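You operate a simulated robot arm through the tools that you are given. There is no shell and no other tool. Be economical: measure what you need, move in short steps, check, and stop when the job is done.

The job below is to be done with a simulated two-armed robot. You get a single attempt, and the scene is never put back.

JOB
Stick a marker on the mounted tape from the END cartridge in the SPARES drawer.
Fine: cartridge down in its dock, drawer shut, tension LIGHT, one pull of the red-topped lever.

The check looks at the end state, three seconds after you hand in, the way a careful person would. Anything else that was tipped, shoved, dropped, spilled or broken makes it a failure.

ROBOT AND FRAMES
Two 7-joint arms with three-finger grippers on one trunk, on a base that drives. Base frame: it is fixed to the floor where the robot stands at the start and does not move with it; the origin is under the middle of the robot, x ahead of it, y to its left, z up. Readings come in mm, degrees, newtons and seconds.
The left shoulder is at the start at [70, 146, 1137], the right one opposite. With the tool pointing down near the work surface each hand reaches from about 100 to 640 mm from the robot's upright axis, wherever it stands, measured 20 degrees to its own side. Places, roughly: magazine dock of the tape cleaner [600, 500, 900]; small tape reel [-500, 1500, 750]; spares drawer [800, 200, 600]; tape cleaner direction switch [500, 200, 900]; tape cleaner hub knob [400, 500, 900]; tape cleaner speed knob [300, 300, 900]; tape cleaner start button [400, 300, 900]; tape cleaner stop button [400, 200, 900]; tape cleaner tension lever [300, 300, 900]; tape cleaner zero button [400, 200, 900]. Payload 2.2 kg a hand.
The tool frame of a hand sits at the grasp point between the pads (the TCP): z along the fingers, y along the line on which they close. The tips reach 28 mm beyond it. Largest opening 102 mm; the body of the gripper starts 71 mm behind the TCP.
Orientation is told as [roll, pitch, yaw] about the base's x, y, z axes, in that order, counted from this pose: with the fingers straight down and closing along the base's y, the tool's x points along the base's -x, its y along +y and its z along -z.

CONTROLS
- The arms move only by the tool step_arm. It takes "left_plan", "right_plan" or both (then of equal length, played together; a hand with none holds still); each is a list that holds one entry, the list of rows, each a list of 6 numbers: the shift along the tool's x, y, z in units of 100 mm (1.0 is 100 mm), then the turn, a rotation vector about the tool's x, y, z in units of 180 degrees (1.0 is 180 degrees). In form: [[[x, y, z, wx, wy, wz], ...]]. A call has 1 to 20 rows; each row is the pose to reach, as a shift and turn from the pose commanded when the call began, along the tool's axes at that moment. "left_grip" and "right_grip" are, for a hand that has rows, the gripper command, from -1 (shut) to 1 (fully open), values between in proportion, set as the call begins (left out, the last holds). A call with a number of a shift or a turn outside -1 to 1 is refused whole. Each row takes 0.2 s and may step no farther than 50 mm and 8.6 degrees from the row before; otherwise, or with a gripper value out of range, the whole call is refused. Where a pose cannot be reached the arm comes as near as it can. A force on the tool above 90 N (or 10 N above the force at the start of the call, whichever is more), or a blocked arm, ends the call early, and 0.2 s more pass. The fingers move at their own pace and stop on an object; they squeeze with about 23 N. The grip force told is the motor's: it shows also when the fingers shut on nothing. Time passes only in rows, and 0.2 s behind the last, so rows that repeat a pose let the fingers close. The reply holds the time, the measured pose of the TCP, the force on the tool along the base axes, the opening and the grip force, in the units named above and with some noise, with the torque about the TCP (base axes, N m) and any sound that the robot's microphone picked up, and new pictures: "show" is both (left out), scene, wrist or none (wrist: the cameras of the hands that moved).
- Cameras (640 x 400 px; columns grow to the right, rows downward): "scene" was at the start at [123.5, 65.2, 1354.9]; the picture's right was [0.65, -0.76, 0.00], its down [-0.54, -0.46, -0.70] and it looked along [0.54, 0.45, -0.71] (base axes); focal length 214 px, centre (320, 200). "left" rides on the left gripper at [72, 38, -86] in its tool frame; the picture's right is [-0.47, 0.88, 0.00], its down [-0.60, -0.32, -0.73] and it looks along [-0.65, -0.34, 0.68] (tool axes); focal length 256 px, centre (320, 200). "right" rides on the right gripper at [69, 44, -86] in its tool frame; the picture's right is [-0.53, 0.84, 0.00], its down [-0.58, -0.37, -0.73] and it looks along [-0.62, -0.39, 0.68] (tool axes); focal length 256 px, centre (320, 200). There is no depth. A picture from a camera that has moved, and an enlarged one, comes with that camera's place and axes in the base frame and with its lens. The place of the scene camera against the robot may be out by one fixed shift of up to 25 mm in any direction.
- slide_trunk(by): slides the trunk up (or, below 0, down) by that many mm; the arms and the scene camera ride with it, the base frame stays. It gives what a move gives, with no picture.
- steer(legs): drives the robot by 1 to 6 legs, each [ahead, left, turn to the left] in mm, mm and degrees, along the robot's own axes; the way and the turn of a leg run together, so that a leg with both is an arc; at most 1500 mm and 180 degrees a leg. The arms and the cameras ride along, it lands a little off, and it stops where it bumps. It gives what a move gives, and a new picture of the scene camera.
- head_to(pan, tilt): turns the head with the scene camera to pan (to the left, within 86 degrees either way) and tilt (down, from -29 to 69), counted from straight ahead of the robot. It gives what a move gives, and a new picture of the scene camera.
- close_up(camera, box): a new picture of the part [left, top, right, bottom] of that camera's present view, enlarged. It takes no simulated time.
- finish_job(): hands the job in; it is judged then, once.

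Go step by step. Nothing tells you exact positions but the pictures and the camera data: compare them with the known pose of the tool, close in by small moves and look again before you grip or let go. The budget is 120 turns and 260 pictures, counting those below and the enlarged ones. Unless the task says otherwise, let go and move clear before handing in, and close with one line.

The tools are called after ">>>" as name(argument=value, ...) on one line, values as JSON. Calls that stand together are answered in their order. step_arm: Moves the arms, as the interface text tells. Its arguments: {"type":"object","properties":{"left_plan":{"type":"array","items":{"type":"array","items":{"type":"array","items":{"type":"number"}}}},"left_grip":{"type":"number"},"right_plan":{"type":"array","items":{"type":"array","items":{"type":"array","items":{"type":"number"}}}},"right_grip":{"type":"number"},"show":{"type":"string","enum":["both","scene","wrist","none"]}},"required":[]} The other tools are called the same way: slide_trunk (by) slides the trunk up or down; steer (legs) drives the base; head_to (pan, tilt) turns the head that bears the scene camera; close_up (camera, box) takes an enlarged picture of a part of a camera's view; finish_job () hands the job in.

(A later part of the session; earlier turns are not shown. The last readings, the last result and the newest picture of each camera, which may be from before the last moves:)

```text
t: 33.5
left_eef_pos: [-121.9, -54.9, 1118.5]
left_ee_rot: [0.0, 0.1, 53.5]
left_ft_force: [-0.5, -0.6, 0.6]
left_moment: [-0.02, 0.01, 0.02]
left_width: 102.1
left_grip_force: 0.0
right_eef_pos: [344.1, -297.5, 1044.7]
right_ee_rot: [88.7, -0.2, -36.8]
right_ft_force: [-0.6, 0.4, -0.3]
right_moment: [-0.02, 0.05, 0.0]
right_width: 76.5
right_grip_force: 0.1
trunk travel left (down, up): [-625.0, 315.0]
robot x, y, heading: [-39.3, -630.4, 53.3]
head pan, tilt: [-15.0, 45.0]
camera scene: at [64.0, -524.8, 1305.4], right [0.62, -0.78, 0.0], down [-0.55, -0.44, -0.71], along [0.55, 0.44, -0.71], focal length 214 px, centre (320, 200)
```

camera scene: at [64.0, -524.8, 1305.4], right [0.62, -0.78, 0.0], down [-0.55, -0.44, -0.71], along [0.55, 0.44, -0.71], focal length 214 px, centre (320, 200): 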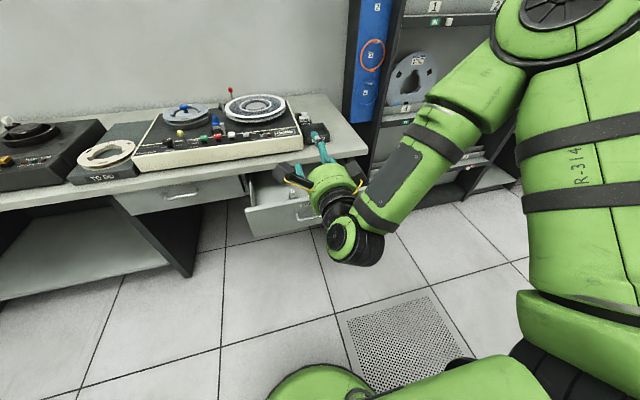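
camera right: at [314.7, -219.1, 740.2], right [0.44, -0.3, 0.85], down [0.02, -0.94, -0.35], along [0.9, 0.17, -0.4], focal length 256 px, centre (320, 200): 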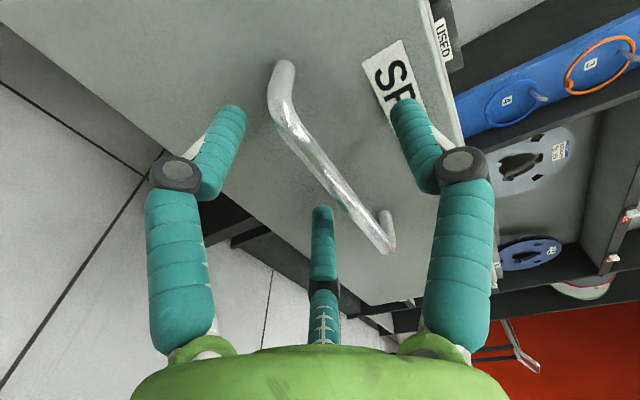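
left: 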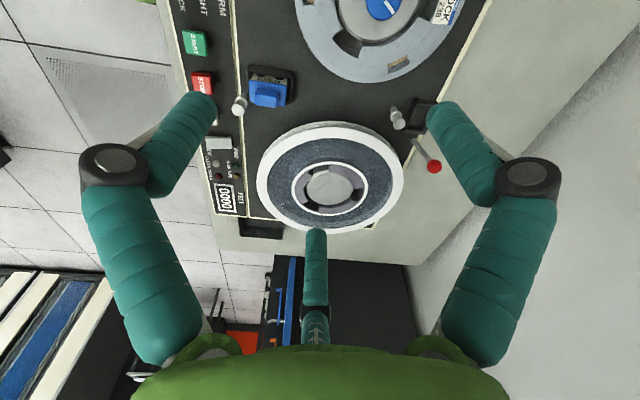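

I'll return the right tool to pointing down and drive ahead so its wrist camera looks into the drawer.

>>> step_arm(right_plan=[[[0, 0, 0, 0.0257, 0.0257, -0.0257], [0, 0, 0, 0.0513, 0.0513, -0.0513], [0, 0, 0, 0.077, 0.077, -0.077], [0, 0, 0, 0.1027, 0.1027, -0.1027], [0, 0, 0, 0.1283, 0.1283, -0.1283], [0, 0, 0, 0.154, 0.154, -0.154], [0, 0, 0, 0.1797, 0.1797, -0.1797], [0, 0, 0, 0.2053, 0.2053, -0.2053], [0, 0, 0, 0.231, 0.231, -0.231], [0, 0, 0, 0.2567, 0.2567, -0.2567], [0, 0, 0, 0.2823, 0.2823, -0.2823], [0, 0, 0, 0.308, 0.308, -0.308], [0, 0, 0, 0.3337, 0.3337, -0.3337], [0, 0, 0, 0.3593, 0.3593, -0.3593], [0, 0, 0, 0.385, 0.385, -0.385]]], right_grip=1, show="none")

>>> steer(legs=[[170, 0, 0]])

>>> close_up(camera="right", box=[0, 0, 640, 400])

```text
t: 36.7
left_eef_pos: [-122.5, -54.6, 1118.4]
left_ee_rot: [-0.1, 0.2, 53.5]
left_ft_force: [1.2, 0.2, 0.4]
left_moment: [-0.03, 0.0, 0.02]
left_width: 101.8
left_grip_force: 0.1
right_eef_pos: [343.2, -296.7, 1044.9]
right_ee_rot: [-0.3, 1.6, 53.3]
right_ft_force: [-0.1, 1.0, 0.2]
right_moment: [0.0, 0.01, 0.02]
right_width: 101.8
right_grip_force: 0.1
right hand out of reach, approached as far as the arm can: row 1, 2, 3
trunk travel left (down, up): [-625.0, 315.0]
robot x, y, heading: [-41.2, -630.6, 53.3]
head pan, tilt: [-15.0, 45.0]
```

```text
t: 38.1
left_eef_pos: [-22.8, 80.1, 1120.1]
left_ee_rot: [0.0, -0.1, 53.5]
left_ft_force: [0.6, -0.2, 0.3]
left_moment: [0.02, 0.0, 0.02]
left_width: 101.8
left_grip_force: 0.0
right_eef_pos: [444.0, -162.7, 1046.0]
right_ee_rot: [-0.1, 1.3, 53.2]
right_ft_force: [-0.5, -0.1, -0.3]
right_moment: [-0.01, 0.01, -0.01]
right_width: 101.9
right_grip_force: 0.1
trunk travel left (down, up): [-625.0, 315.0]
robot x, y, heading: [61.6, -485.9, 53.3]
head pan, tilt: [-15.0, 45.0]
camera scene: at [164.2, -389.8, 1305.5], right [0.62, -0.78, 0.0], down [-0.55, -0.44, -0.71], along [0.55, 0.44, -0.71], focal length 214 px, centre (320, 200)
```

scene: 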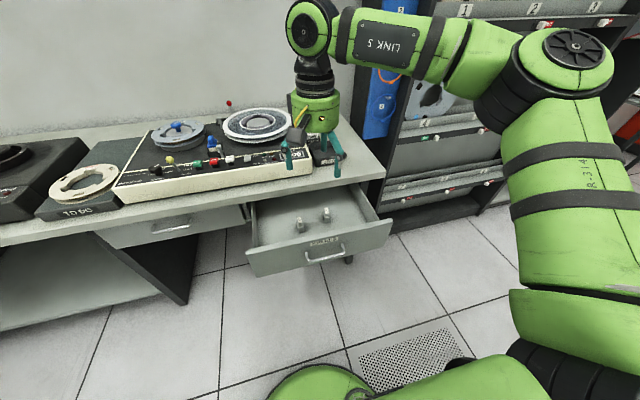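

```text
1.00 times, centred on (320, 200) of right (not enlarged: the box is as wide or as high as the picture)
camera zoom: at [368.7, -189.0, 1133.2], right [-0.36, 0.93, -0.01], down [0.64, 0.26, 0.72], along [0.68, 0.25, -0.69], focal length 256 px, centre (320, 200)
```

zoom: 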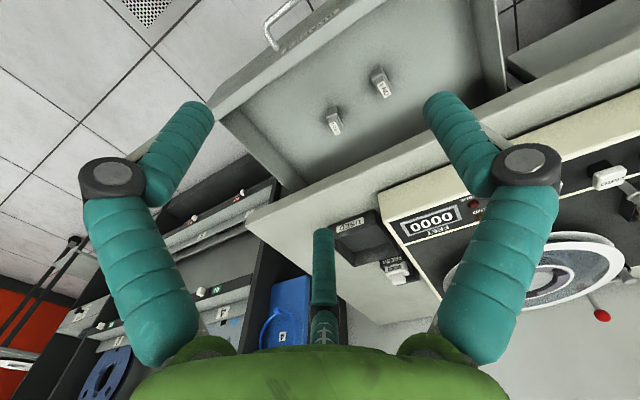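

Two small cartridges lie in the drawer. Zooming in to read them.

>>> close_up(camera="right", box=[310, 50, 410, 150])

>>> close_up(camera="scene", box=[270, 185, 370, 260])

>>> close_up(camera="scene", box=[110, 90, 330, 220])

```text
4.00 times, centred on (360, 100) of right
camera zoom: at [368.7, -189.0, 1133.2], right [-0.36, 0.93, -0.01], down [0.64, 0.26, 0.72], along [0.68, 0.25, -0.69], focal length 1024 px, centre (160, 600)
```

zoom: 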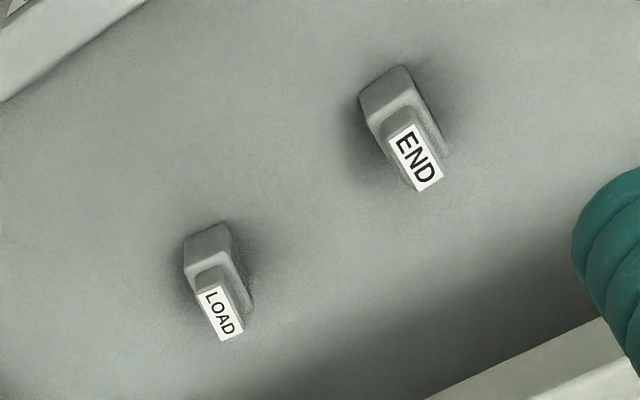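

```text
5.33 times, centred on (320, 222) of scene
camera zoom: at [164.2, -389.8, 1305.5], right [0.62, -0.78, 0.0], down [-0.55, -0.44, -0.71], along [0.55, 0.44, -0.71], focal length 1144 px, centre (320, 80)
```

zoom: 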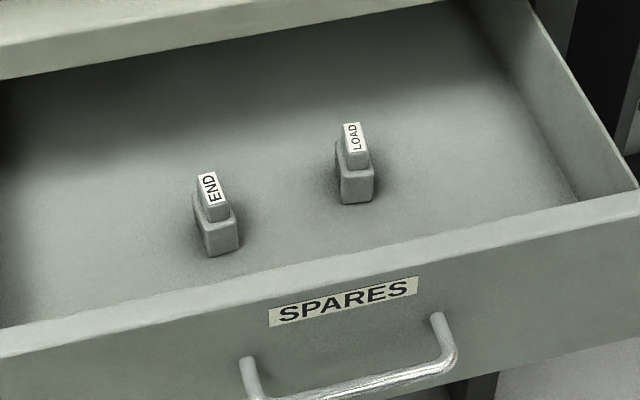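

```text
2.91 times, centred on (220, 155) of scene
camera zoom: at [164.2, -389.8, 1305.5], right [0.62, -0.78, 0.0], down [-0.55, -0.44, -0.71], along [0.55, 0.44, -0.71], focal length 624 px, centre (611, 331)
```

zoom: 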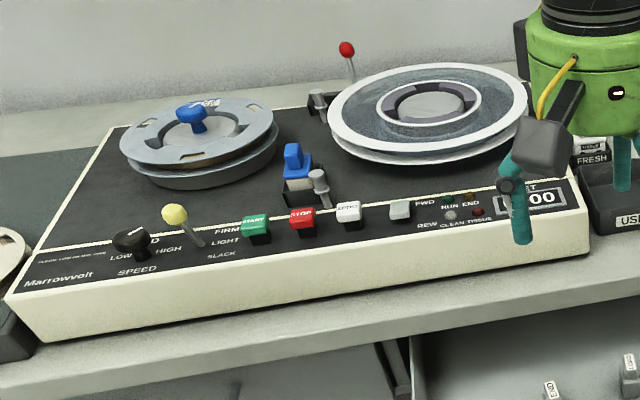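

END is the left, nearer cartridge (at about (507,-25), top z≈695, long axis heading ~61°). Before gripping I want to know how the dock is oriented, so I'll drive left/ahead and look at it.

>>> steer(legs=[[0, 330, 0], [270, 0, 0]])

>>> head_to(pan=-12, tilt=38)

```text
t: 41.8
left_eef_pos: [-124.3, 493.9, 1118.5]
left_ee_rot: [0.0, 0.0, 53.4]
left_ft_force: [0.7, -0.4, 1.7]
left_moment: [-0.02, -0.02, -0.02]
left_width: 102.0
left_grip_force: 0.0
right_eef_pos: [341.8, 251.2, 1046.1]
right_ee_rot: [-0.2, 1.2, 53.1]
right_ft_force: [0.0, -0.2, 0.0]
right_moment: [-0.04, 0.05, 0.0]
right_width: 102.2
right_grip_force: 0.1
trunk travel left (down, up): [-625.0, 315.0]
robot x, y, heading: [-42.3, -79.7, 53.5]
head pan, tilt: [-15.0, 45.0]
camera scene: at [62.2, 23.6, 1305.5], right [0.62, -0.78, 0.0], down [-0.55, -0.44, -0.71], along [0.55, 0.44, -0.71], focal length 214 px, centre (320, 200)
```

scene: 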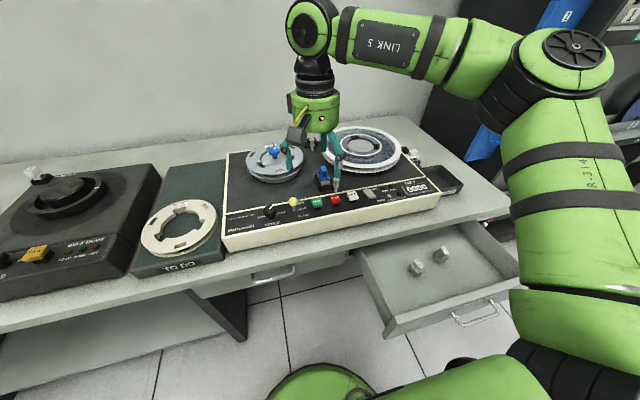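

```text
t: 42.5
left_eef_pos: [-123.8, 495.2, 1119.1]
left_ee_rot: [0.0, -0.1, 53.3]
left_ft_force: [0.6, -0.4, 0.4]
left_moment: [0.01, 0.01, 0.0]
left_width: 101.8
left_grip_force: 0.1
right_eef_pos: [343.1, 251.3, 1045.6]
right_ee_rot: [-0.1, 1.2, 53.2]
right_ft_force: [0.3, 0.7, 0.7]
right_moment: [0.03, 0.02, 0.01]
right_width: 102.3
right_grip_force: 0.0
trunk travel left (down, up): [-625.0, 315.0]
robot x, y, heading: [-41.1, -78.8, 53.3]
head pan, tilt: [-12.0, 38.0]
camera scene: at [64.1, 31.4, 1315.5], right [0.66, -0.75, 0.0], down [-0.46, -0.41, -0.79], along [0.59, 0.52, -0.62], focal length 214 px, centre (320, 200)
```

scene: 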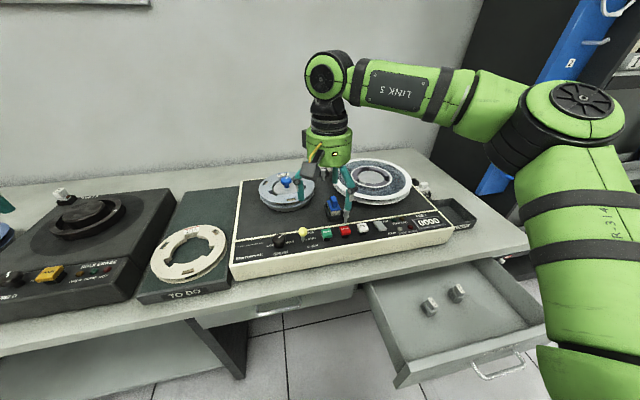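

>>> close_up(camera="right", box=[0, 0, 640, 400])

>>> step_arm(right_plan=[[[0, -0.5, -0.3, 0, 0, 0], [0, -1, -0.6, 0, 0, 0]]], show="scene")

>>> close_up(camera="scene", box=[250, 140, 450, 260])

```text
1.00 times, centred on (320, 200) of right (not enlarged: the box is as wide or as high as the picture)
camera zoom: at [267.5, 225.0, 1132.7], right [-0.36, 0.93, -0.01], down [0.65, 0.26, 0.72], along [0.68, 0.25, -0.69], focal length 256 px, centre (320, 200)
```

zoom: 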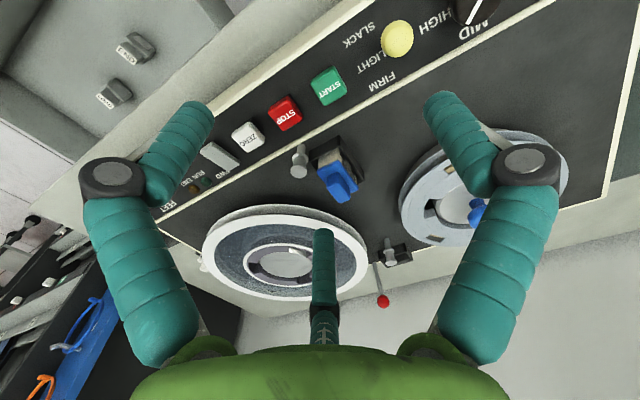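

```text
refused: row 1 steps farther than a row can; nothing moved
```

```text
3.20 times, centred on (350, 200) of scene
camera zoom: at [64.1, 31.4, 1315.5], right [0.66, -0.75, 0.0], down [-0.46, -0.41, -0.79], along [0.59, 0.52, -0.62], focal length 686 px, centre (224, 200)
```

zoom: 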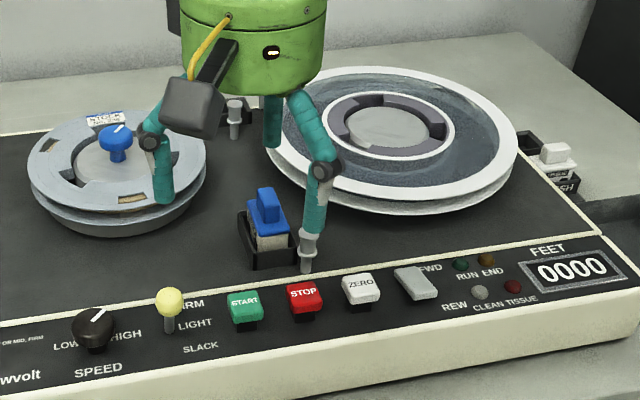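

>>> close_up(camera="right", box=[350, 210, 450, 310])

>>> close_up(camera="right", box=[310, 0, 470, 100])

>>> close_up(camera="right", box=[80, 20, 180, 120])

```text
4.00 times, centred on (400, 260) of right
camera zoom: at [267.5, 225.0, 1132.7], right [-0.36, 0.93, -0.01], down [0.65, 0.26, 0.72], along [0.68, 0.25, -0.69], focal length 1024 px, centre (0, -40)
```

zoom: 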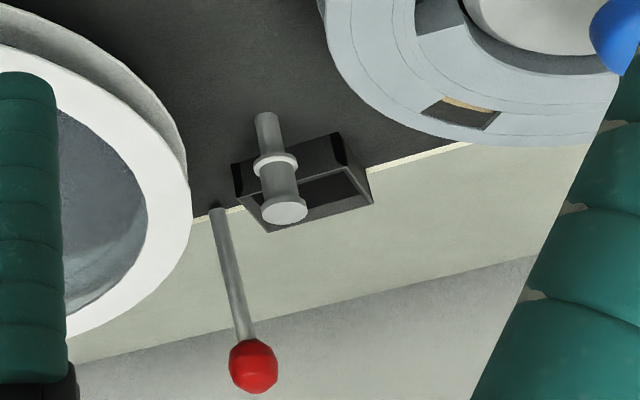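

```text
4.00 times, centred on (390, 50) of right
camera zoom: at [267.5, 225.0, 1132.7], right [-0.36, 0.93, -0.01], down [0.65, 0.26, 0.72], along [0.68, 0.25, -0.69], focal length 1024 px, centre (40, 800)
```

zoom: 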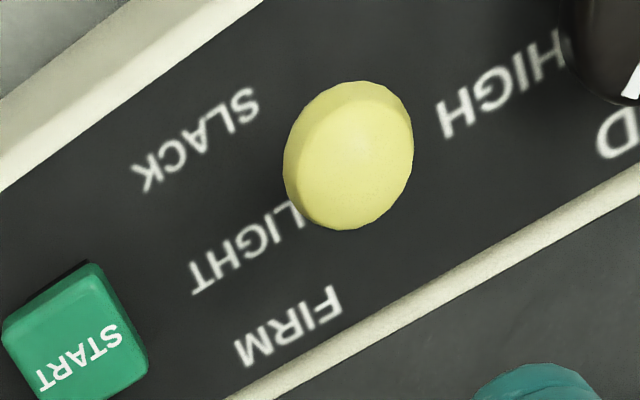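

```text
4.00 times, centred on (130, 70) of right
camera zoom: at [267.5, 225.0, 1132.7], right [-0.36, 0.93, -0.01], down [0.65, 0.26, 0.72], along [0.68, 0.25, -0.69], focal length 1024 px, centre (1080, 720)
```

zoom: 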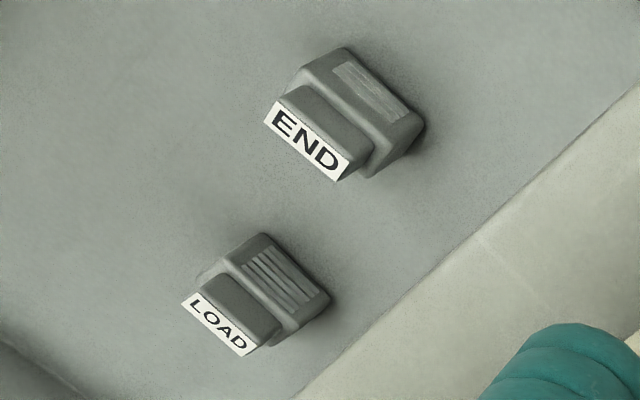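

The dock is a rectangular socket (long side along the table's length) behind a guide post; the tension lever looks near vertical at LIGHT. I'll zoom harder to see details of the dock, cartridge and lever.

>>> close_up(camera="right", box=[376, 228, 416, 268])

>>> close_up(camera="right", box=[110, 25, 160, 75])

>>> close_up(camera="scene", box=[280, 205, 350, 265])

>>> close_up(camera="scene", box=[410, 280, 480, 320])

```text
10.00 times, centred on (396, 248) of right
camera zoom: at [267.5, 225.0, 1132.7], right [-0.36, 0.93, -0.01], down [0.65, 0.26, 0.72], along [0.68, 0.25, -0.69], focal length 2560 px, centre (-440, -280)
```

zoom: 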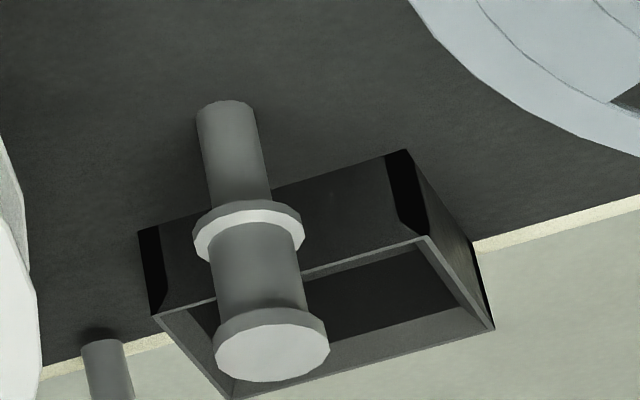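

```text
8.00 times, centred on (135, 50) of right
camera zoom: at [267.5, 225.0, 1132.7], right [-0.36, 0.93, -0.01], down [0.65, 0.26, 0.72], along [0.68, 0.25, -0.69], focal length 2048 px, centre (1800, 1400)
```

zoom: 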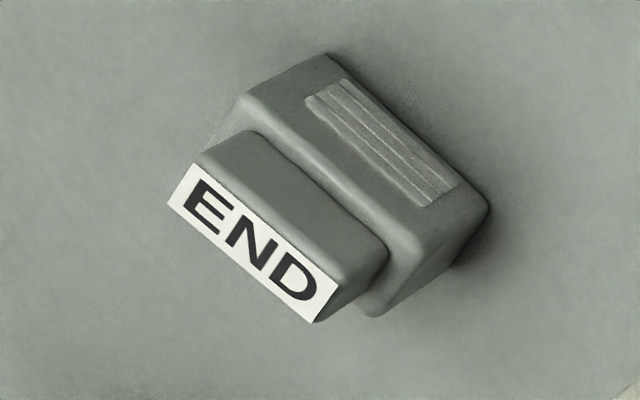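

```text
6.67 times, centred on (315, 235) of scene
camera zoom: at [64.1, 31.4, 1315.5], right [0.66, -0.75, 0.0], down [-0.46, -0.41, -0.79], along [0.59, 0.52, -0.62], focal length 1430 px, centre (353, -33)
```

zoom: 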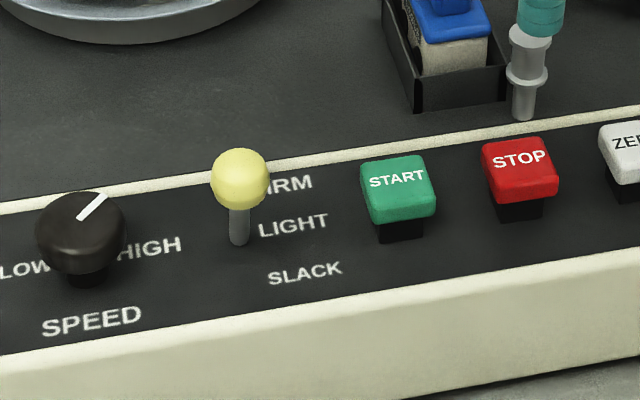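

```text
9.14 times, centred on (445, 300) of scene
camera zoom: at [64.1, 31.4, 1315.5], right [0.66, -0.75, 0.0], down [-0.46, -0.41, -0.79], along [0.59, 0.52, -0.62], focal length 1961 px, centre (-823, -714)
```

zoom: 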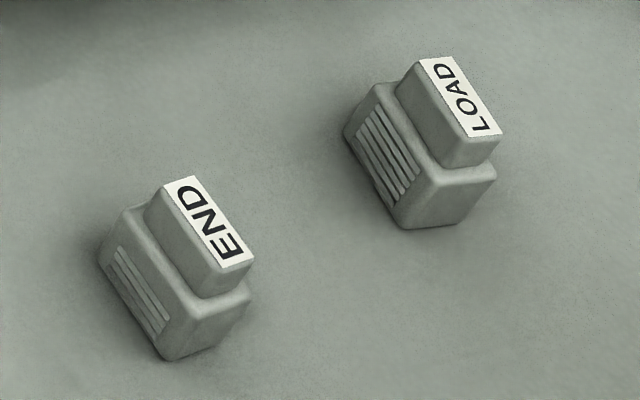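

Analysis suggests the tension lever leans ~20° toward SLACK (to be verified later). Now I'll return to the drawer for the END cartridge, with the right hand above it.

>>> steer(legs=[[-270, 0, 0], [0, -295, 0], [120, 0, 0]])

>>> slide_trunk(by=-170)

>>> close_up(camera="right", box=[0, 0, 640, 400])

```text
t: 46.9
left_eef_pos: [18.6, 196.4, 1120.2]
left_ee_rot: [0.0, -0.1, 53.6]
left_ft_force: [-0.6, 0.0, -0.5]
left_moment: [0.0, -0.02, 0.02]
left_width: 101.7
left_grip_force: 0.1
right_eef_pos: [487.1, -44.8, 1046.1]
right_ee_rot: [-0.1, 1.2, 53.2]
right_ft_force: [-0.1, 0.5, 0.2]
right_moment: [0.01, -0.01, -0.03]
right_width: 101.9
right_grip_force: 0.1
trunk travel left (down, up): [-625.0, 315.0]
robot x, y, heading: [102.3, -374.7, 53.6]
head pan, tilt: [-12.0, 38.0]
camera scene: at [208.3, -265.9, 1315.8], right [0.66, -0.75, 0.0], down [-0.46, -0.41, -0.79], along [0.59, 0.52, -0.61], focal length 214 px, centre (320, 200)
```

scene: 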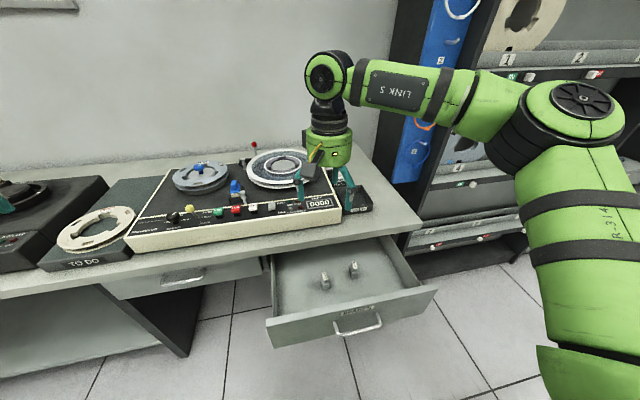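

```text
t: 48.8
left_eef_pos: [21.6, 198.1, 949.2]
left_ee_rot: [0.0, -0.1, 53.6]
left_ft_force: [0.2, -0.5, 0.2]
left_moment: [-0.01, -0.01, -0.03]
left_width: 101.8
left_grip_force: 0.1
right_eef_pos: [487.8, -43.4, 876.0]
right_ee_rot: [-0.2, 1.2, 53.3]
right_ft_force: [0.1, 1.2, -0.2]
right_moment: [0.0, 0.01, -0.01]
right_width: 102.3
right_grip_force: 0.0
trunk travel left (down, up): [-455.0, 485.0]
robot x, y, heading: [105.7, -372.4, 53.6]
head pan, tilt: [-12.0, 38.0]
```

```text
1.00 times, centred on (320, 200) of right (not enlarged: the box is as wide or as high as the picture)
camera zoom: at [411.9, -70.6, 963.2], right [-0.36, 0.93, -0.01], down [0.64, 0.26, 0.72], along [0.68, 0.25, -0.69], focal length 256 px, centre (320, 200)
```

zoom: 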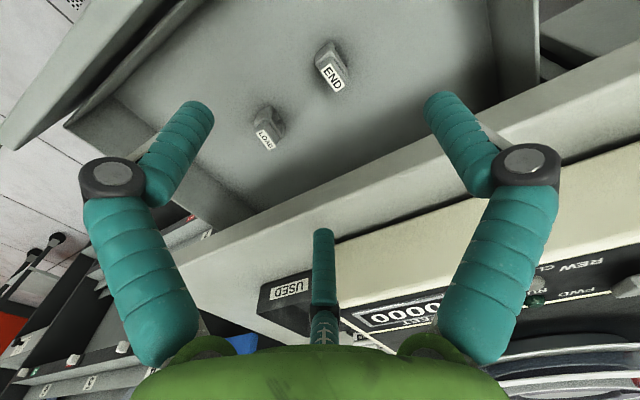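

END label top is at about (510,-23,681). Zooming to refine its orientation and see its other side.

>>> close_up(camera="right", box=[300, 30, 364, 110])

>>> close_up(camera="scene", box=[270, 160, 400, 280])

```text
5.00 times, centred on (332, 70) of right
camera zoom: at [411.9, -70.6, 963.2], right [-0.36, 0.93, -0.01], down [0.64, 0.26, 0.72], along [0.68, 0.25, -0.69], focal length 1280 px, centre (260, 850)
```

zoom: 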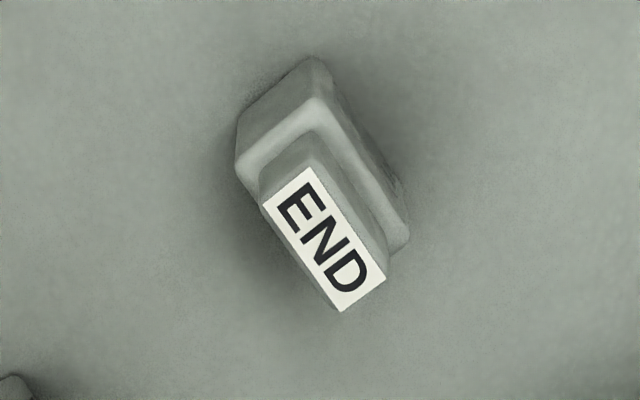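

```text
3.33 times, centred on (335, 220) of scene
camera zoom: at [209.1, -264.9, 1145.7], right [0.66, -0.75, 0.0], down [-0.46, -0.41, -0.79], along [0.59, 0.52, -0.62], focal length 715 px, centre (270, 133)
```

zoom: 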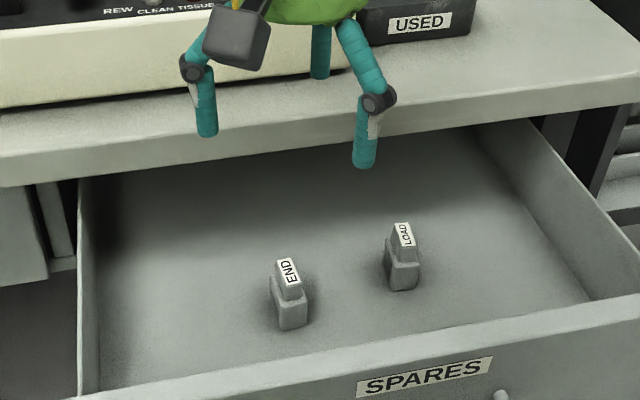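

END long axis heading ≈59°, centre ≈(510,-23). I'll align the hand above it, part-close, and lower by trunk, leaving ~50 mm to go.

>>> step_arm(right_plan=[[[-0.296, -0.056, 0, 0, 0, -0.0317], [-0.296, -0.056, 0, 0, 0, -0.0317]]], right_grip=0.1, show="none")

>>> slide_trunk(by=-130)

>>> close_up(camera="right", box=[160, 0, 480, 200])

>>> close_up(camera="scene", box=[250, 140, 450, 280])

```text
t: 49.4
left_eef_pos: [20.3, 197.6, 949.1]
left_ee_rot: [-0.1, -0.1, 53.5]
left_ft_force: [-0.3, -0.7, 0.1]
left_moment: [0.02, -0.01, -0.01]
left_width: 101.9
left_grip_force: 0.0
right_eef_pos: [509.0, -23.9, 876.4]
right_ee_rot: [-0.1, 1.2, 59.1]
right_ft_force: [0.0, -0.1, 0.0]
right_moment: [0.0, -0.02, 0.02]
right_width: 56.2
right_grip_force: 0.1
trunk travel left (down, up): [-455.0, 485.0]
robot x, y, heading: [100.9, -376.7, 53.6]
head pan, tilt: [-12.0, 38.0]
```

```text
t: 51.0
left_eef_pos: [19.7, 198.0, 820.1]
left_ee_rot: [0.0, -0.1, 53.6]
left_ft_force: [0.4, -0.5, -1.0]
left_moment: [0.03, 0.0, 0.02]
left_width: 101.8
left_grip_force: 0.0
right_eef_pos: [509.7, -24.2, 744.9]
right_ee_rot: [0.0, 1.1, 59.0]
right_ft_force: [-0.5, 0.1, -0.5]
right_moment: [0.01, -0.01, 0.0]
right_width: 55.8
right_grip_force: 0.0
trunk travel left (down, up): [-325.0, 615.0]
robot x, y, heading: [106.6, -374.9, 53.4]
head pan, tilt: [-12.0, 38.0]
```

```text
2.00 times, centred on (320, 100) of right
camera zoom: at [437.6, -57.8, 832.5], right [-0.45, 0.89, -0.01], down [0.62, 0.32, 0.72], along [0.65, 0.32, -0.7], focal length 512 px, centre (320, 400)
```

zoom: 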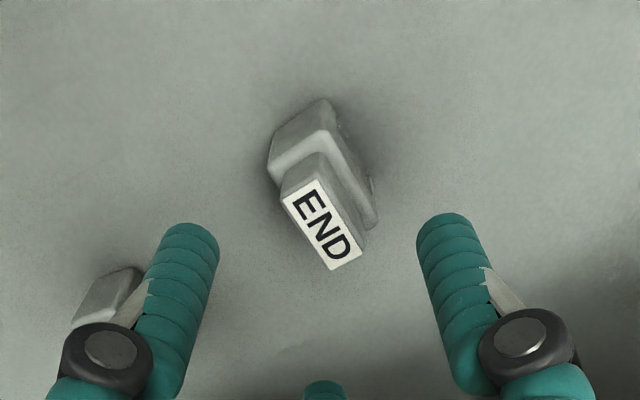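

```text
2.86 times, centred on (350, 210) of scene
camera zoom: at [209.1, -264.9, 1015.7], right [0.66, -0.75, 0.0], down [-0.46, -0.41, -0.79], along [0.59, 0.52, -0.62], focal length 613 px, centre (234, 171)
```

zoom: 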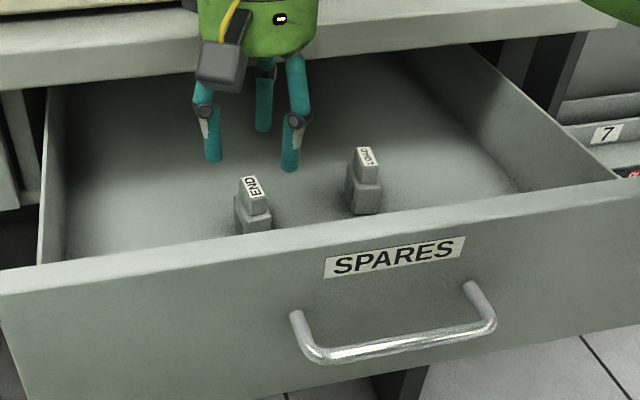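

Aligned within ~2 mm. Descend 47 mm and check.

>>> step_arm(right_plan=[[[0, 0.02, 0.2, 0, 0, -0.008], [0, 0.02, 0.35, 0, 0, -0.008], [0, 0.02, 0.46, 0, 0, -0.008], [0, 0.02, 0.46, 0, 0, -0.008]]], show="wrist")

>>> close_up(camera="scene", box=[290, 160, 390, 230])

```text
t: 52.0
left_eef_pos: [18.2, 195.6, 821.6]
left_ee_rot: [-0.1, -0.3, 53.6]
left_ft_force: [0.2, 0.7, 0.7]
left_moment: [-0.01, 0.01, -0.01]
left_width: 102.0
left_grip_force: 0.1
right_eef_pos: [508.2, -19.4, 715.5]
right_ee_rot: [0.8, -1.3, 59.9]
right_ft_force: [25.2, 24.5, 70.0]
right_moment: [1.63, 0.93, -0.89]
right_width: 56.3
right_grip_force: 0.1
trunk travel left (down, up): [-325.0, 615.0]
robot x, y, heading: [99.9, -376.7, 53.7]
head pan, tilt: [-12.0, 38.0]
camera right: at [436.1, -58.4, 800.8], right [-0.46, 0.89, 0.02], down [0.6, 0.3, 0.74], along [0.65, 0.36, -0.67], focal length 256 px, centre (320, 200)
```

right: 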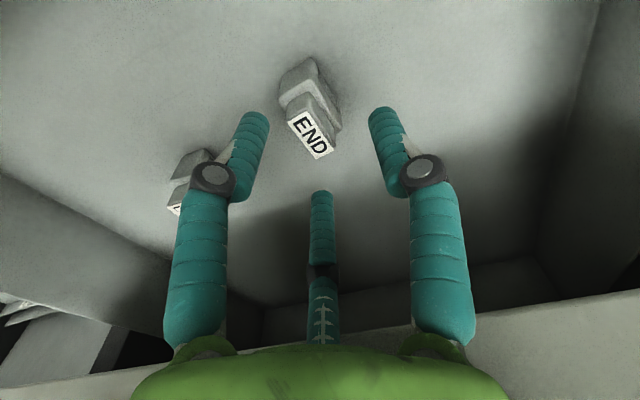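

```text
5.71 times, centred on (340, 195) of scene
camera zoom: at [206.5, -267.0, 1016.9], right [0.66, -0.75, 0.0], down [-0.46, -0.41, -0.79], along [0.59, 0.52, -0.61], focal length 1226 px, centre (206, 229)
```

zoom: 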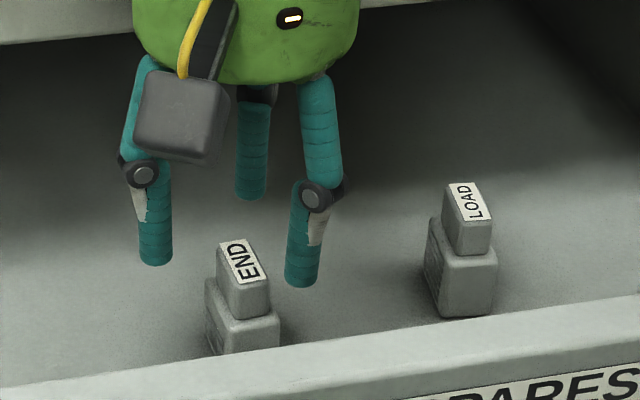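

Contact (70 N up) at z 715: the hand body is most likely riding on the overhanging table edge. I'll lift off and lean the hand back toward the robot by 20°.

>>> step_arm(right_plan=[[[0, 0, -0.2, 0, 0, 0], [0, 0, -0.45, 0, 0, 0], [0, 0, -0.45, 0, 0, 0]]], show="none")

>>> step_arm(right_plan=[[[0, 0, 0, 0, -0.04, 0], [0, 0, 0, 0, -0.08, 0], [0, 0, 0, 0, -0.115, 0], [0, 0, 0, 0, -0.115, 0]]], show="both")

>>> close_up(camera="scene", box=[260, 120, 420, 240])

```text
t: 52.8
left_eef_pos: [20.7, 197.7, 819.0]
left_ee_rot: [0.1, 0.0, 53.6]
left_ft_force: [0.8, -0.5, 0.5]
left_moment: [-0.01, 0.02, -0.05]
left_width: 101.8
left_grip_force: 0.2
right_eef_pos: [508.5, -23.5, 741.9]
right_ee_rot: [-0.1, 1.5, 60.7]
right_ft_force: [-0.1, 0.3, 0.2]
right_moment: [-0.02, 0.0, -0.01]
right_width: 55.9
right_grip_force: 0.1
trunk travel left (down, up): [-325.0, 615.0]
robot x, y, heading: [100.5, -375.3, 53.5]
head pan, tilt: [-12.0, 38.0]
```

```text
t: 53.8
left_eef_pos: [18.9, 197.7, 819.1]
left_ee_rot: [0.0, -0.1, 53.7]
left_ft_force: [0.2, 0.7, -0.2]
left_moment: [0.01, -0.01, -0.01]
left_width: 101.8
left_grip_force: 0.0
right_eef_pos: [508.9, -23.1, 744.5]
right_ee_rot: [0.1, -19.5, 60.4]
right_ft_force: [-0.8, 0.3, -0.1]
right_moment: [0.0, 0.0, 0.03]
right_width: 56.2
right_grip_force: 0.0
trunk travel left (down, up): [-325.0, 615.0]
robot x, y, heading: [102.5, -375.3, 53.3]
head pan, tilt: [-12.0, 38.0]
camera scene: at [209.1, -264.6, 1015.6], right [0.66, -0.75, 0.0], down [-0.46, -0.41, -0.79], along [0.59, 0.52, -0.62], focal length 214 px, centre (320, 200)
camera right: at [423.8, -81.7, 801.7], right [-0.49, 0.86, 0.18], down [0.46, 0.08, 0.88], along [0.74, 0.51, -0.44], focal length 256 px, centre (320, 200)
```

scene: 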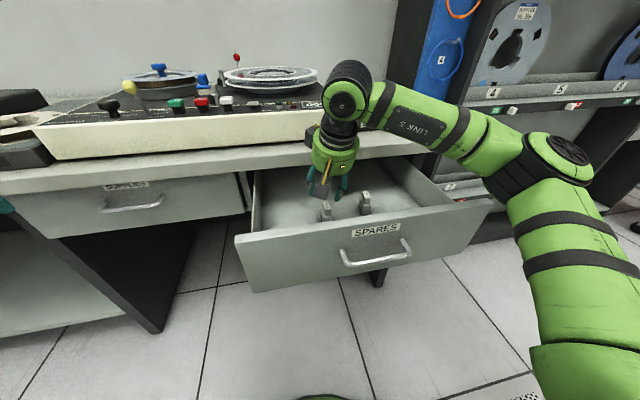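
right: 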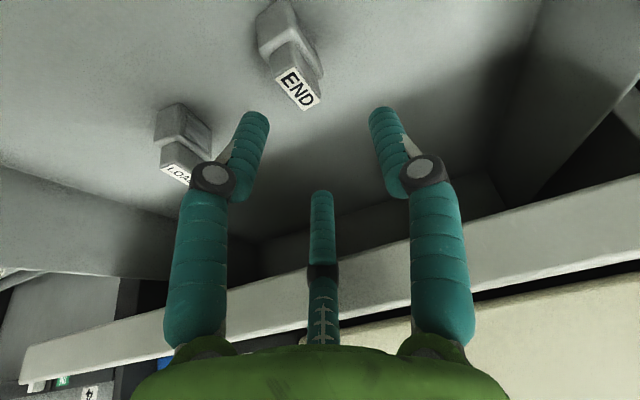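

```text
3.33 times, centred on (340, 180) of scene
camera zoom: at [209.1, -264.6, 1015.6], right [0.66, -0.75, 0.0], down [-0.46, -0.41, -0.79], along [0.59, 0.52, -0.62], focal length 715 px, centre (253, 267)
```

zoom: 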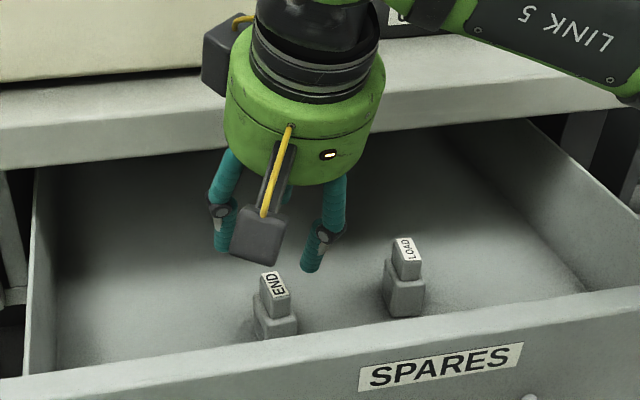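

The rear box on the hand hit the table edge. Better to pull the drawer out further: I'll go vertical again, close the fingers, move them just inside the front panel, and drag it back with the base.

>>> step_arm(right_plan=[[[0, 0, 0, 0, 0.04, 0], [0, 0, 0, 0, 0.08, 0], [0, 0, 0, 0, 0.108, 0]]], right_grip=-1, show="none")

>>> step_arm(right_plan=[[[0.3, 0, 0, 0, 0, 0], [0.6, 0, 0, 0, 0, 0], [0.9, 0, 0, 0, 0, 0], [0.9, 0, 0, 0, 0, 0]]], show="both")

>>> close_up(camera="scene", box=[260, 120, 460, 290])

```text
t: 54.6
left_eef_pos: [21.3, 198.6, 819.6]
left_ee_rot: [0.0, 0.0, 53.7]
left_ft_force: [0.9, 0.6, -0.8]
left_moment: [-0.01, 0.01, -0.02]
left_width: 102.0
left_grip_force: 0.0
right_eef_pos: [507.4, -21.7, 744.4]
right_ee_rot: [-0.2, 0.1, 60.5]
right_ft_force: [-0.1, 0.4, 0.3]
right_moment: [0.0, 0.0, 0.0]
right_width: 1.9
right_grip_force: 23.0
trunk travel left (down, up): [-325.0, 615.0]
robot x, y, heading: [101.2, -375.1, 53.4]
head pan, tilt: [-12.0, 38.0]
```

```text
t: 55.6
left_eef_pos: [20.5, 197.4, 819.0]
left_ee_rot: [0.0, 0.1, 53.6]
left_ft_force: [-0.1, 0.7, 0.0]
left_moment: [0.0, -0.01, -0.02]
left_width: 102.1
left_grip_force: 0.0
right_eef_pos: [463.1, -101.1, 743.5]
right_ee_rot: [0.0, -0.1, 60.3]
right_ft_force: [0.3, 0.3, 0.4]
right_moment: [-0.03, -0.02, -0.02]
right_width: 2.1
right_grip_force: 23.0
trunk travel left (down, up): [-325.0, 615.0]
robot x, y, heading: [106.1, -376.2, 53.5]
head pan, tilt: [-12.0, 38.0]
camera scene: at [209.1, -264.5, 1015.6], right [0.66, -0.75, 0.0], down [-0.46, -0.41, -0.79], along [0.59, 0.52, -0.62], focal length 214 px, centre (320, 200)
camera right: at [390.6, -138.8, 829.3], right [-0.47, 0.88, 0.0], down [0.6, 0.32, 0.73], along [0.64, 0.34, -0.68], focal length 256 px, centre (320, 200)
```

scene: 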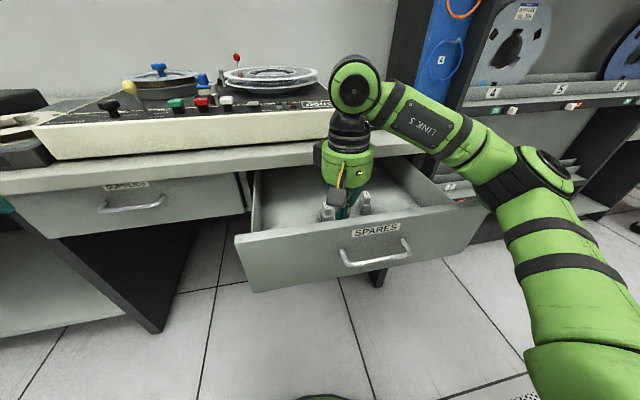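
right: 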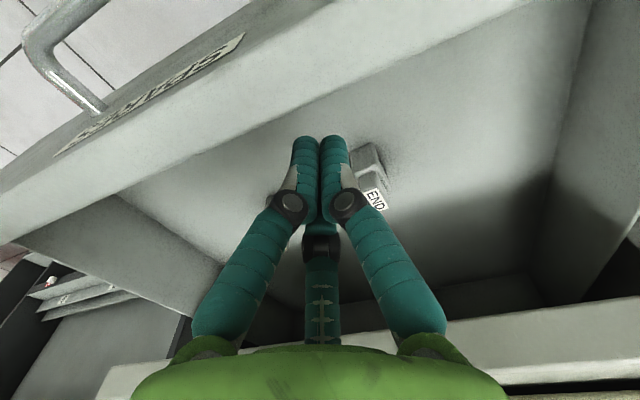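

```text
2.35 times, centred on (360, 205) of scene
camera zoom: at [209.1, -264.5, 1015.6], right [0.66, -0.75, 0.0], down [-0.46, -0.41, -0.79], along [0.59, 0.52, -0.62], focal length 505 px, centre (226, 188)
```

zoom: 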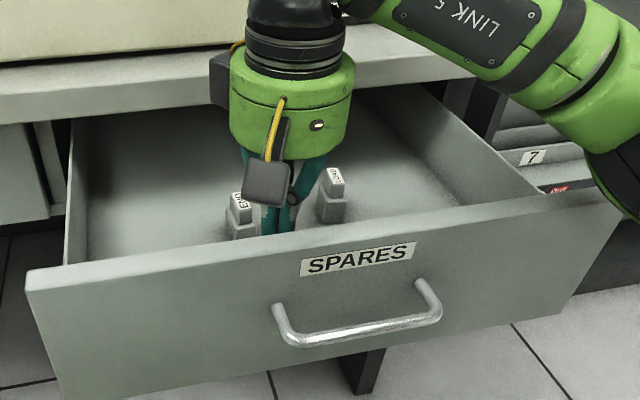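

Fingers are inside behind the front panel. Drag back 115 mm.

>>> steer(legs=[[-115, 0, 0]])

>>> close_up(camera="right", box=[0, 0, 640, 400])

```text
t: 56.8
left_eef_pos: [-48.8, 104.3, 818.6]
left_ee_rot: [-0.1, -0.2, 53.7]
left_ft_force: [0.4, -0.5, -1.1]
left_moment: [0.01, 0.0, 0.01]
left_width: 102.2
left_grip_force: 0.0
right_eef_pos: [393.5, -194.5, 744.6]
right_ee_rot: [0.0, 0.0, 60.4]
right_ft_force: [-0.4, 0.4, 1.0]
right_moment: [0.04, -0.02, -0.01]
right_width: 1.9
right_grip_force: 23.5
trunk travel left (down, up): [-325.0, 615.0]
robot x, y, heading: [35.2, -461.2, 53.6]
head pan, tilt: [-12.0, 38.0]
camera scene: at [140.3, -357.7, 1015.7], right [0.66, -0.75, 0.0], down [-0.46, -0.41, -0.79], along [0.59, 0.52, -0.62], focal length 214 px, centre (320, 200)
```

scene: 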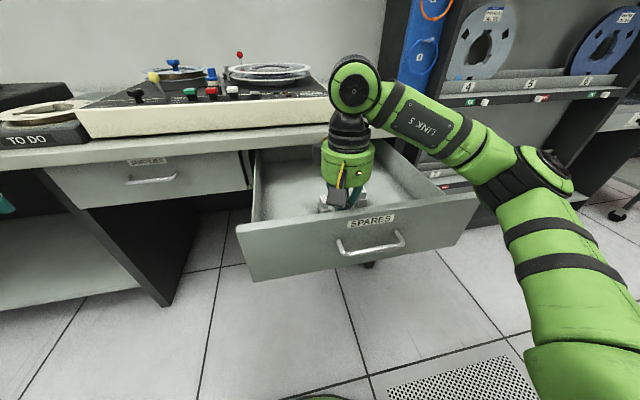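

```text
1.00 times, centred on (320, 200) of right (not enlarged: the box is as wide or as high as the picture)
camera zoom: at [321.8, -231.6, 829.6], right [-0.47, 0.88, 0.0], down [0.6, 0.32, 0.73], along [0.64, 0.34, -0.68], focal length 256 px, centre (320, 200)
```

zoom: 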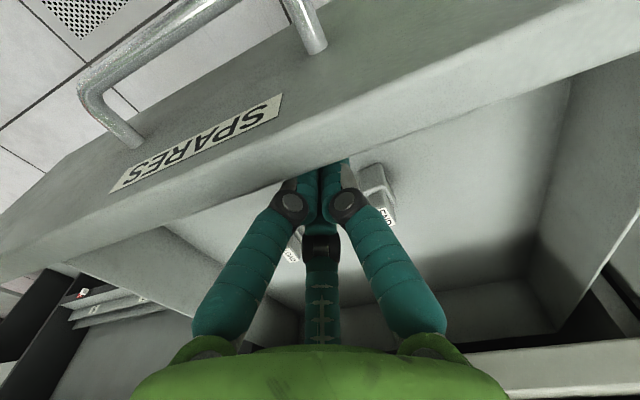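

>>> step_arm(right_plan=[[[-0.3, 0, 0, 0, 0, 0], [-0.6, 0.0, -0.3, 0, 0, 0], [-0.9, 0.0, -0.6, 0, 0, 0], [-0.9, 0.0, -0.9, 0, 0, 0]]], right_grip=0.1, show="both")

>>> close_up(camera="right", box=[220, 0, 420, 125])

```text
t: 57.8
left_eef_pos: [-48.3, 105.2, 819.7]
left_ee_rot: [0.1, -0.1, 53.7]
left_ft_force: [0.5, -0.3, 0.5]
left_moment: [0.04, -0.03, 0.01]
left_width: 102.1
left_grip_force: 0.0
right_eef_pos: [438.2, -116.4, 833.7]
right_ee_rot: [0.0, 0.0, 60.4]
right_ft_force: [0.9, 0.2, -0.4]
right_moment: [0.02, -0.01, 0.02]
right_width: 56.2
right_grip_force: 0.1
trunk travel left (down, up): [-325.0, 615.0]
robot x, y, heading: [32.5, -467.7, 53.3]
head pan, tilt: [-12.0, 38.0]
camera scene: at [140.0, -357.9, 1015.7], right [0.66, -0.75, 0.0], down [-0.46, -0.41, -0.79], along [0.59, 0.52, -0.61], focal length 214 px, centre (320, 200)
camera right: at [366.0, -153.7, 919.5], right [-0.47, 0.88, 0.0], down [0.6, 0.32, 0.73], along [0.64, 0.35, -0.68], focal length 256 px, centre (320, 200)
```

scene: 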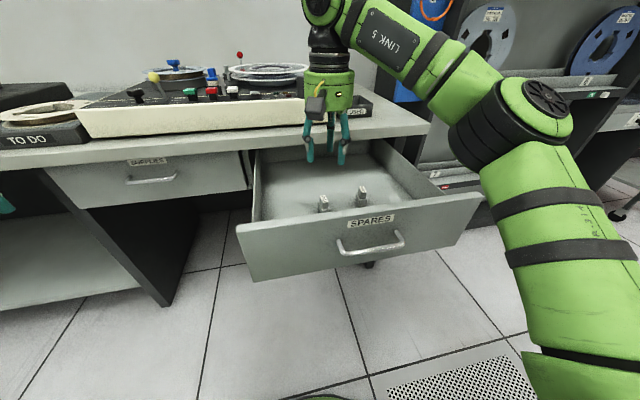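
right: 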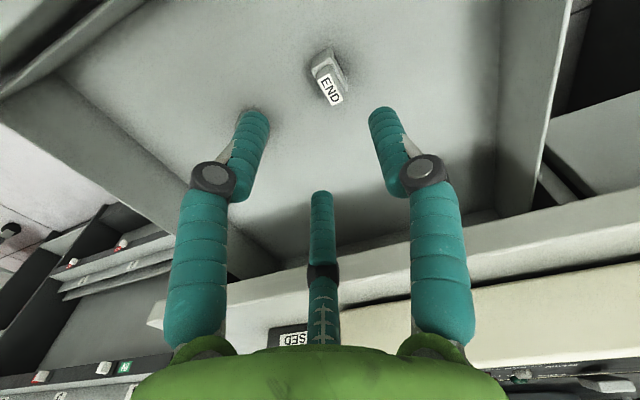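

```text
3.20 times, centred on (320, 62) of right
camera zoom: at [366.0, -153.7, 919.5], right [-0.47, 0.88, 0.0], down [0.6, 0.32, 0.73], along [0.64, 0.35, -0.68], focal length 819 px, centre (320, 640)
```

zoom: 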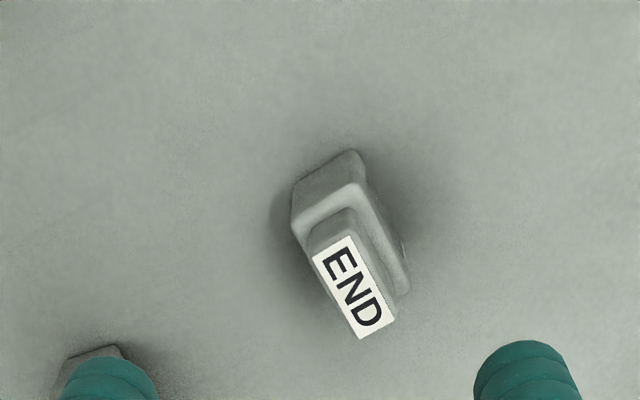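

END now at about (453,-93). Center over it and descend to z≈740.

>>> step_arm(right_plan=[[[-0.277, -0.015, 0, 0, 0, 0.008], [-0.277, -0.015, 0.45, 0, 0, 0.008], [-0.277, -0.015, 0.9, 0, 0, 0.008], [-0.277, -0.015, 0.9, 0, 0, 0.008]]], show="wrist")

>>> close_up(camera="right", box=[220, 40, 420, 165])

```text
t: 58.8
left_eef_pos: [-48.0, 104.2, 819.7]
left_ee_rot: [0.1, -0.1, 53.6]
left_ft_force: [-1.0, 0.6, 0.8]
left_moment: [-0.02, 0.01, 0.01]
left_width: 102.1
left_grip_force: 0.1
right_eef_pos: [454.5, -92.1, 743.7]
right_ee_rot: [0.0, 0.0, 59.0]
right_ft_force: [0.0, 0.3, -0.5]
right_moment: [0.01, -0.01, 0.01]
right_width: 56.2
right_grip_force: 0.1
trunk travel left (down, up): [-325.0, 615.0]
robot x, y, heading: [32.4, -466.0, 53.5]
head pan, tilt: [-12.0, 38.0]
camera right: at [381.5, -127.7, 828.9], right [-0.45, 0.89, 0.0], down [0.61, 0.31, 0.73], along [0.65, 0.33, -0.68], focal length 256 px, centre (320, 200)
```

right: 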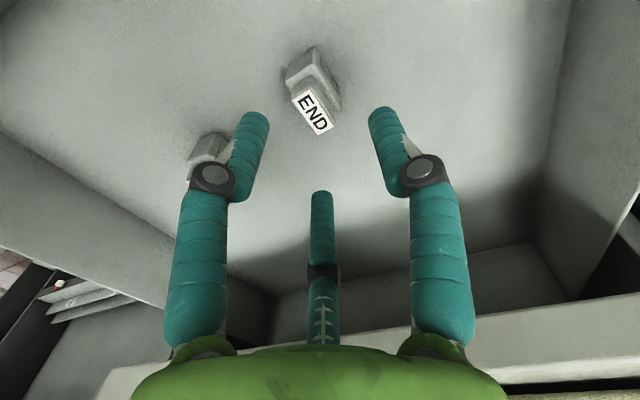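

```text
3.20 times, centred on (320, 102) of right
camera zoom: at [381.5, -127.7, 828.9], right [-0.45, 0.89, 0.0], down [0.61, 0.31, 0.73], along [0.65, 0.33, -0.68], focal length 819 px, centre (320, 512)
```

zoom: 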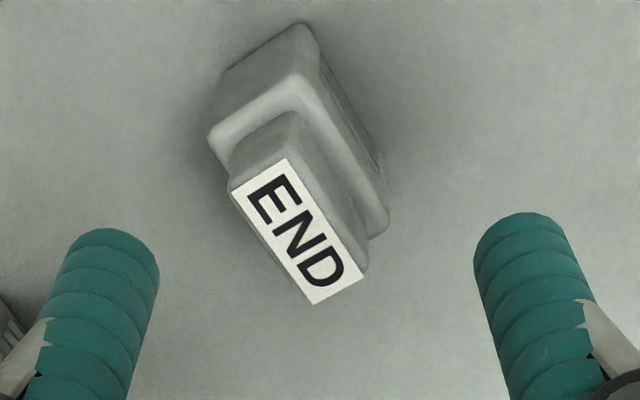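

Aligned. Descend to z≈697.

>>> step_arm(right_plan=[[[0.027, -0.013, 0.2, 0, 0, 0], [0.027, -0.013, 0.35, 0, 0, 0], [0.027, -0.013, 0.46, 0, 0, 0], [0.027, -0.013, 0.46, 0, 0, 0]]], show="wrist")

>>> close_up(camera="scene", box=[280, 150, 400, 230])

```text
t: 59.8
left_eef_pos: [-49.0, 105.0, 818.7]
left_ee_rot: [0.0, 0.0, 53.6]
left_ft_force: [0.1, 0.1, 0.4]
left_moment: [0.02, -0.02, 0.01]
left_width: 101.9
left_grip_force: 0.0
right_eef_pos: [454.2, -94.8, 697.7]
right_ee_rot: [0.0, 0.1, 58.9]
right_ft_force: [-0.5, 0.1, -1.0]
right_moment: [0.0, -0.01, 0.0]
right_width: 56.1
right_grip_force: 0.0
trunk travel left (down, up): [-325.0, 615.0]
robot x, y, heading: [35.4, -469.4, 53.6]
head pan, tilt: [-12.0, 38.0]
camera right: at [380.9, -131.4, 783.0], right [-0.45, 0.89, 0.0], down [0.61, 0.31, 0.73], along [0.65, 0.33, -0.68], focal length 256 px, centre (320, 200)
```

right: 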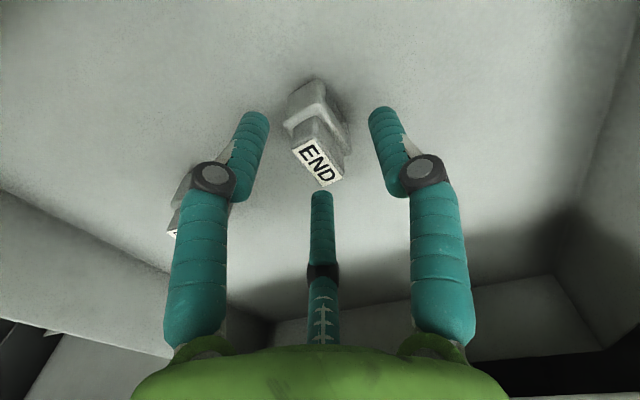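

```text
5.00 times, centred on (340, 190) of scene
camera zoom: at [140.5, -357.3, 1015.6], right [0.66, -0.75, 0.0], down [-0.46, -0.41, -0.79], along [0.59, 0.52, -0.62], focal length 1072 px, centre (220, 250)
```

zoom: 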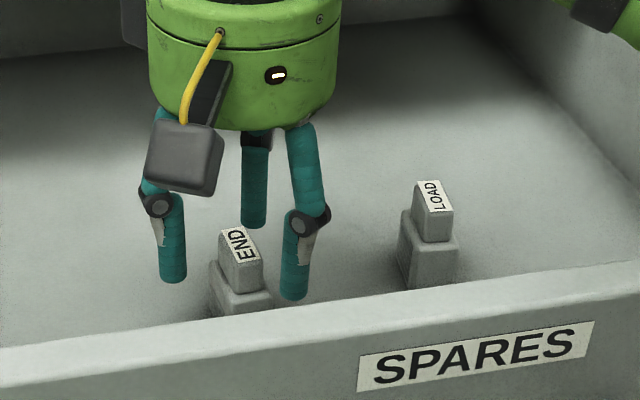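

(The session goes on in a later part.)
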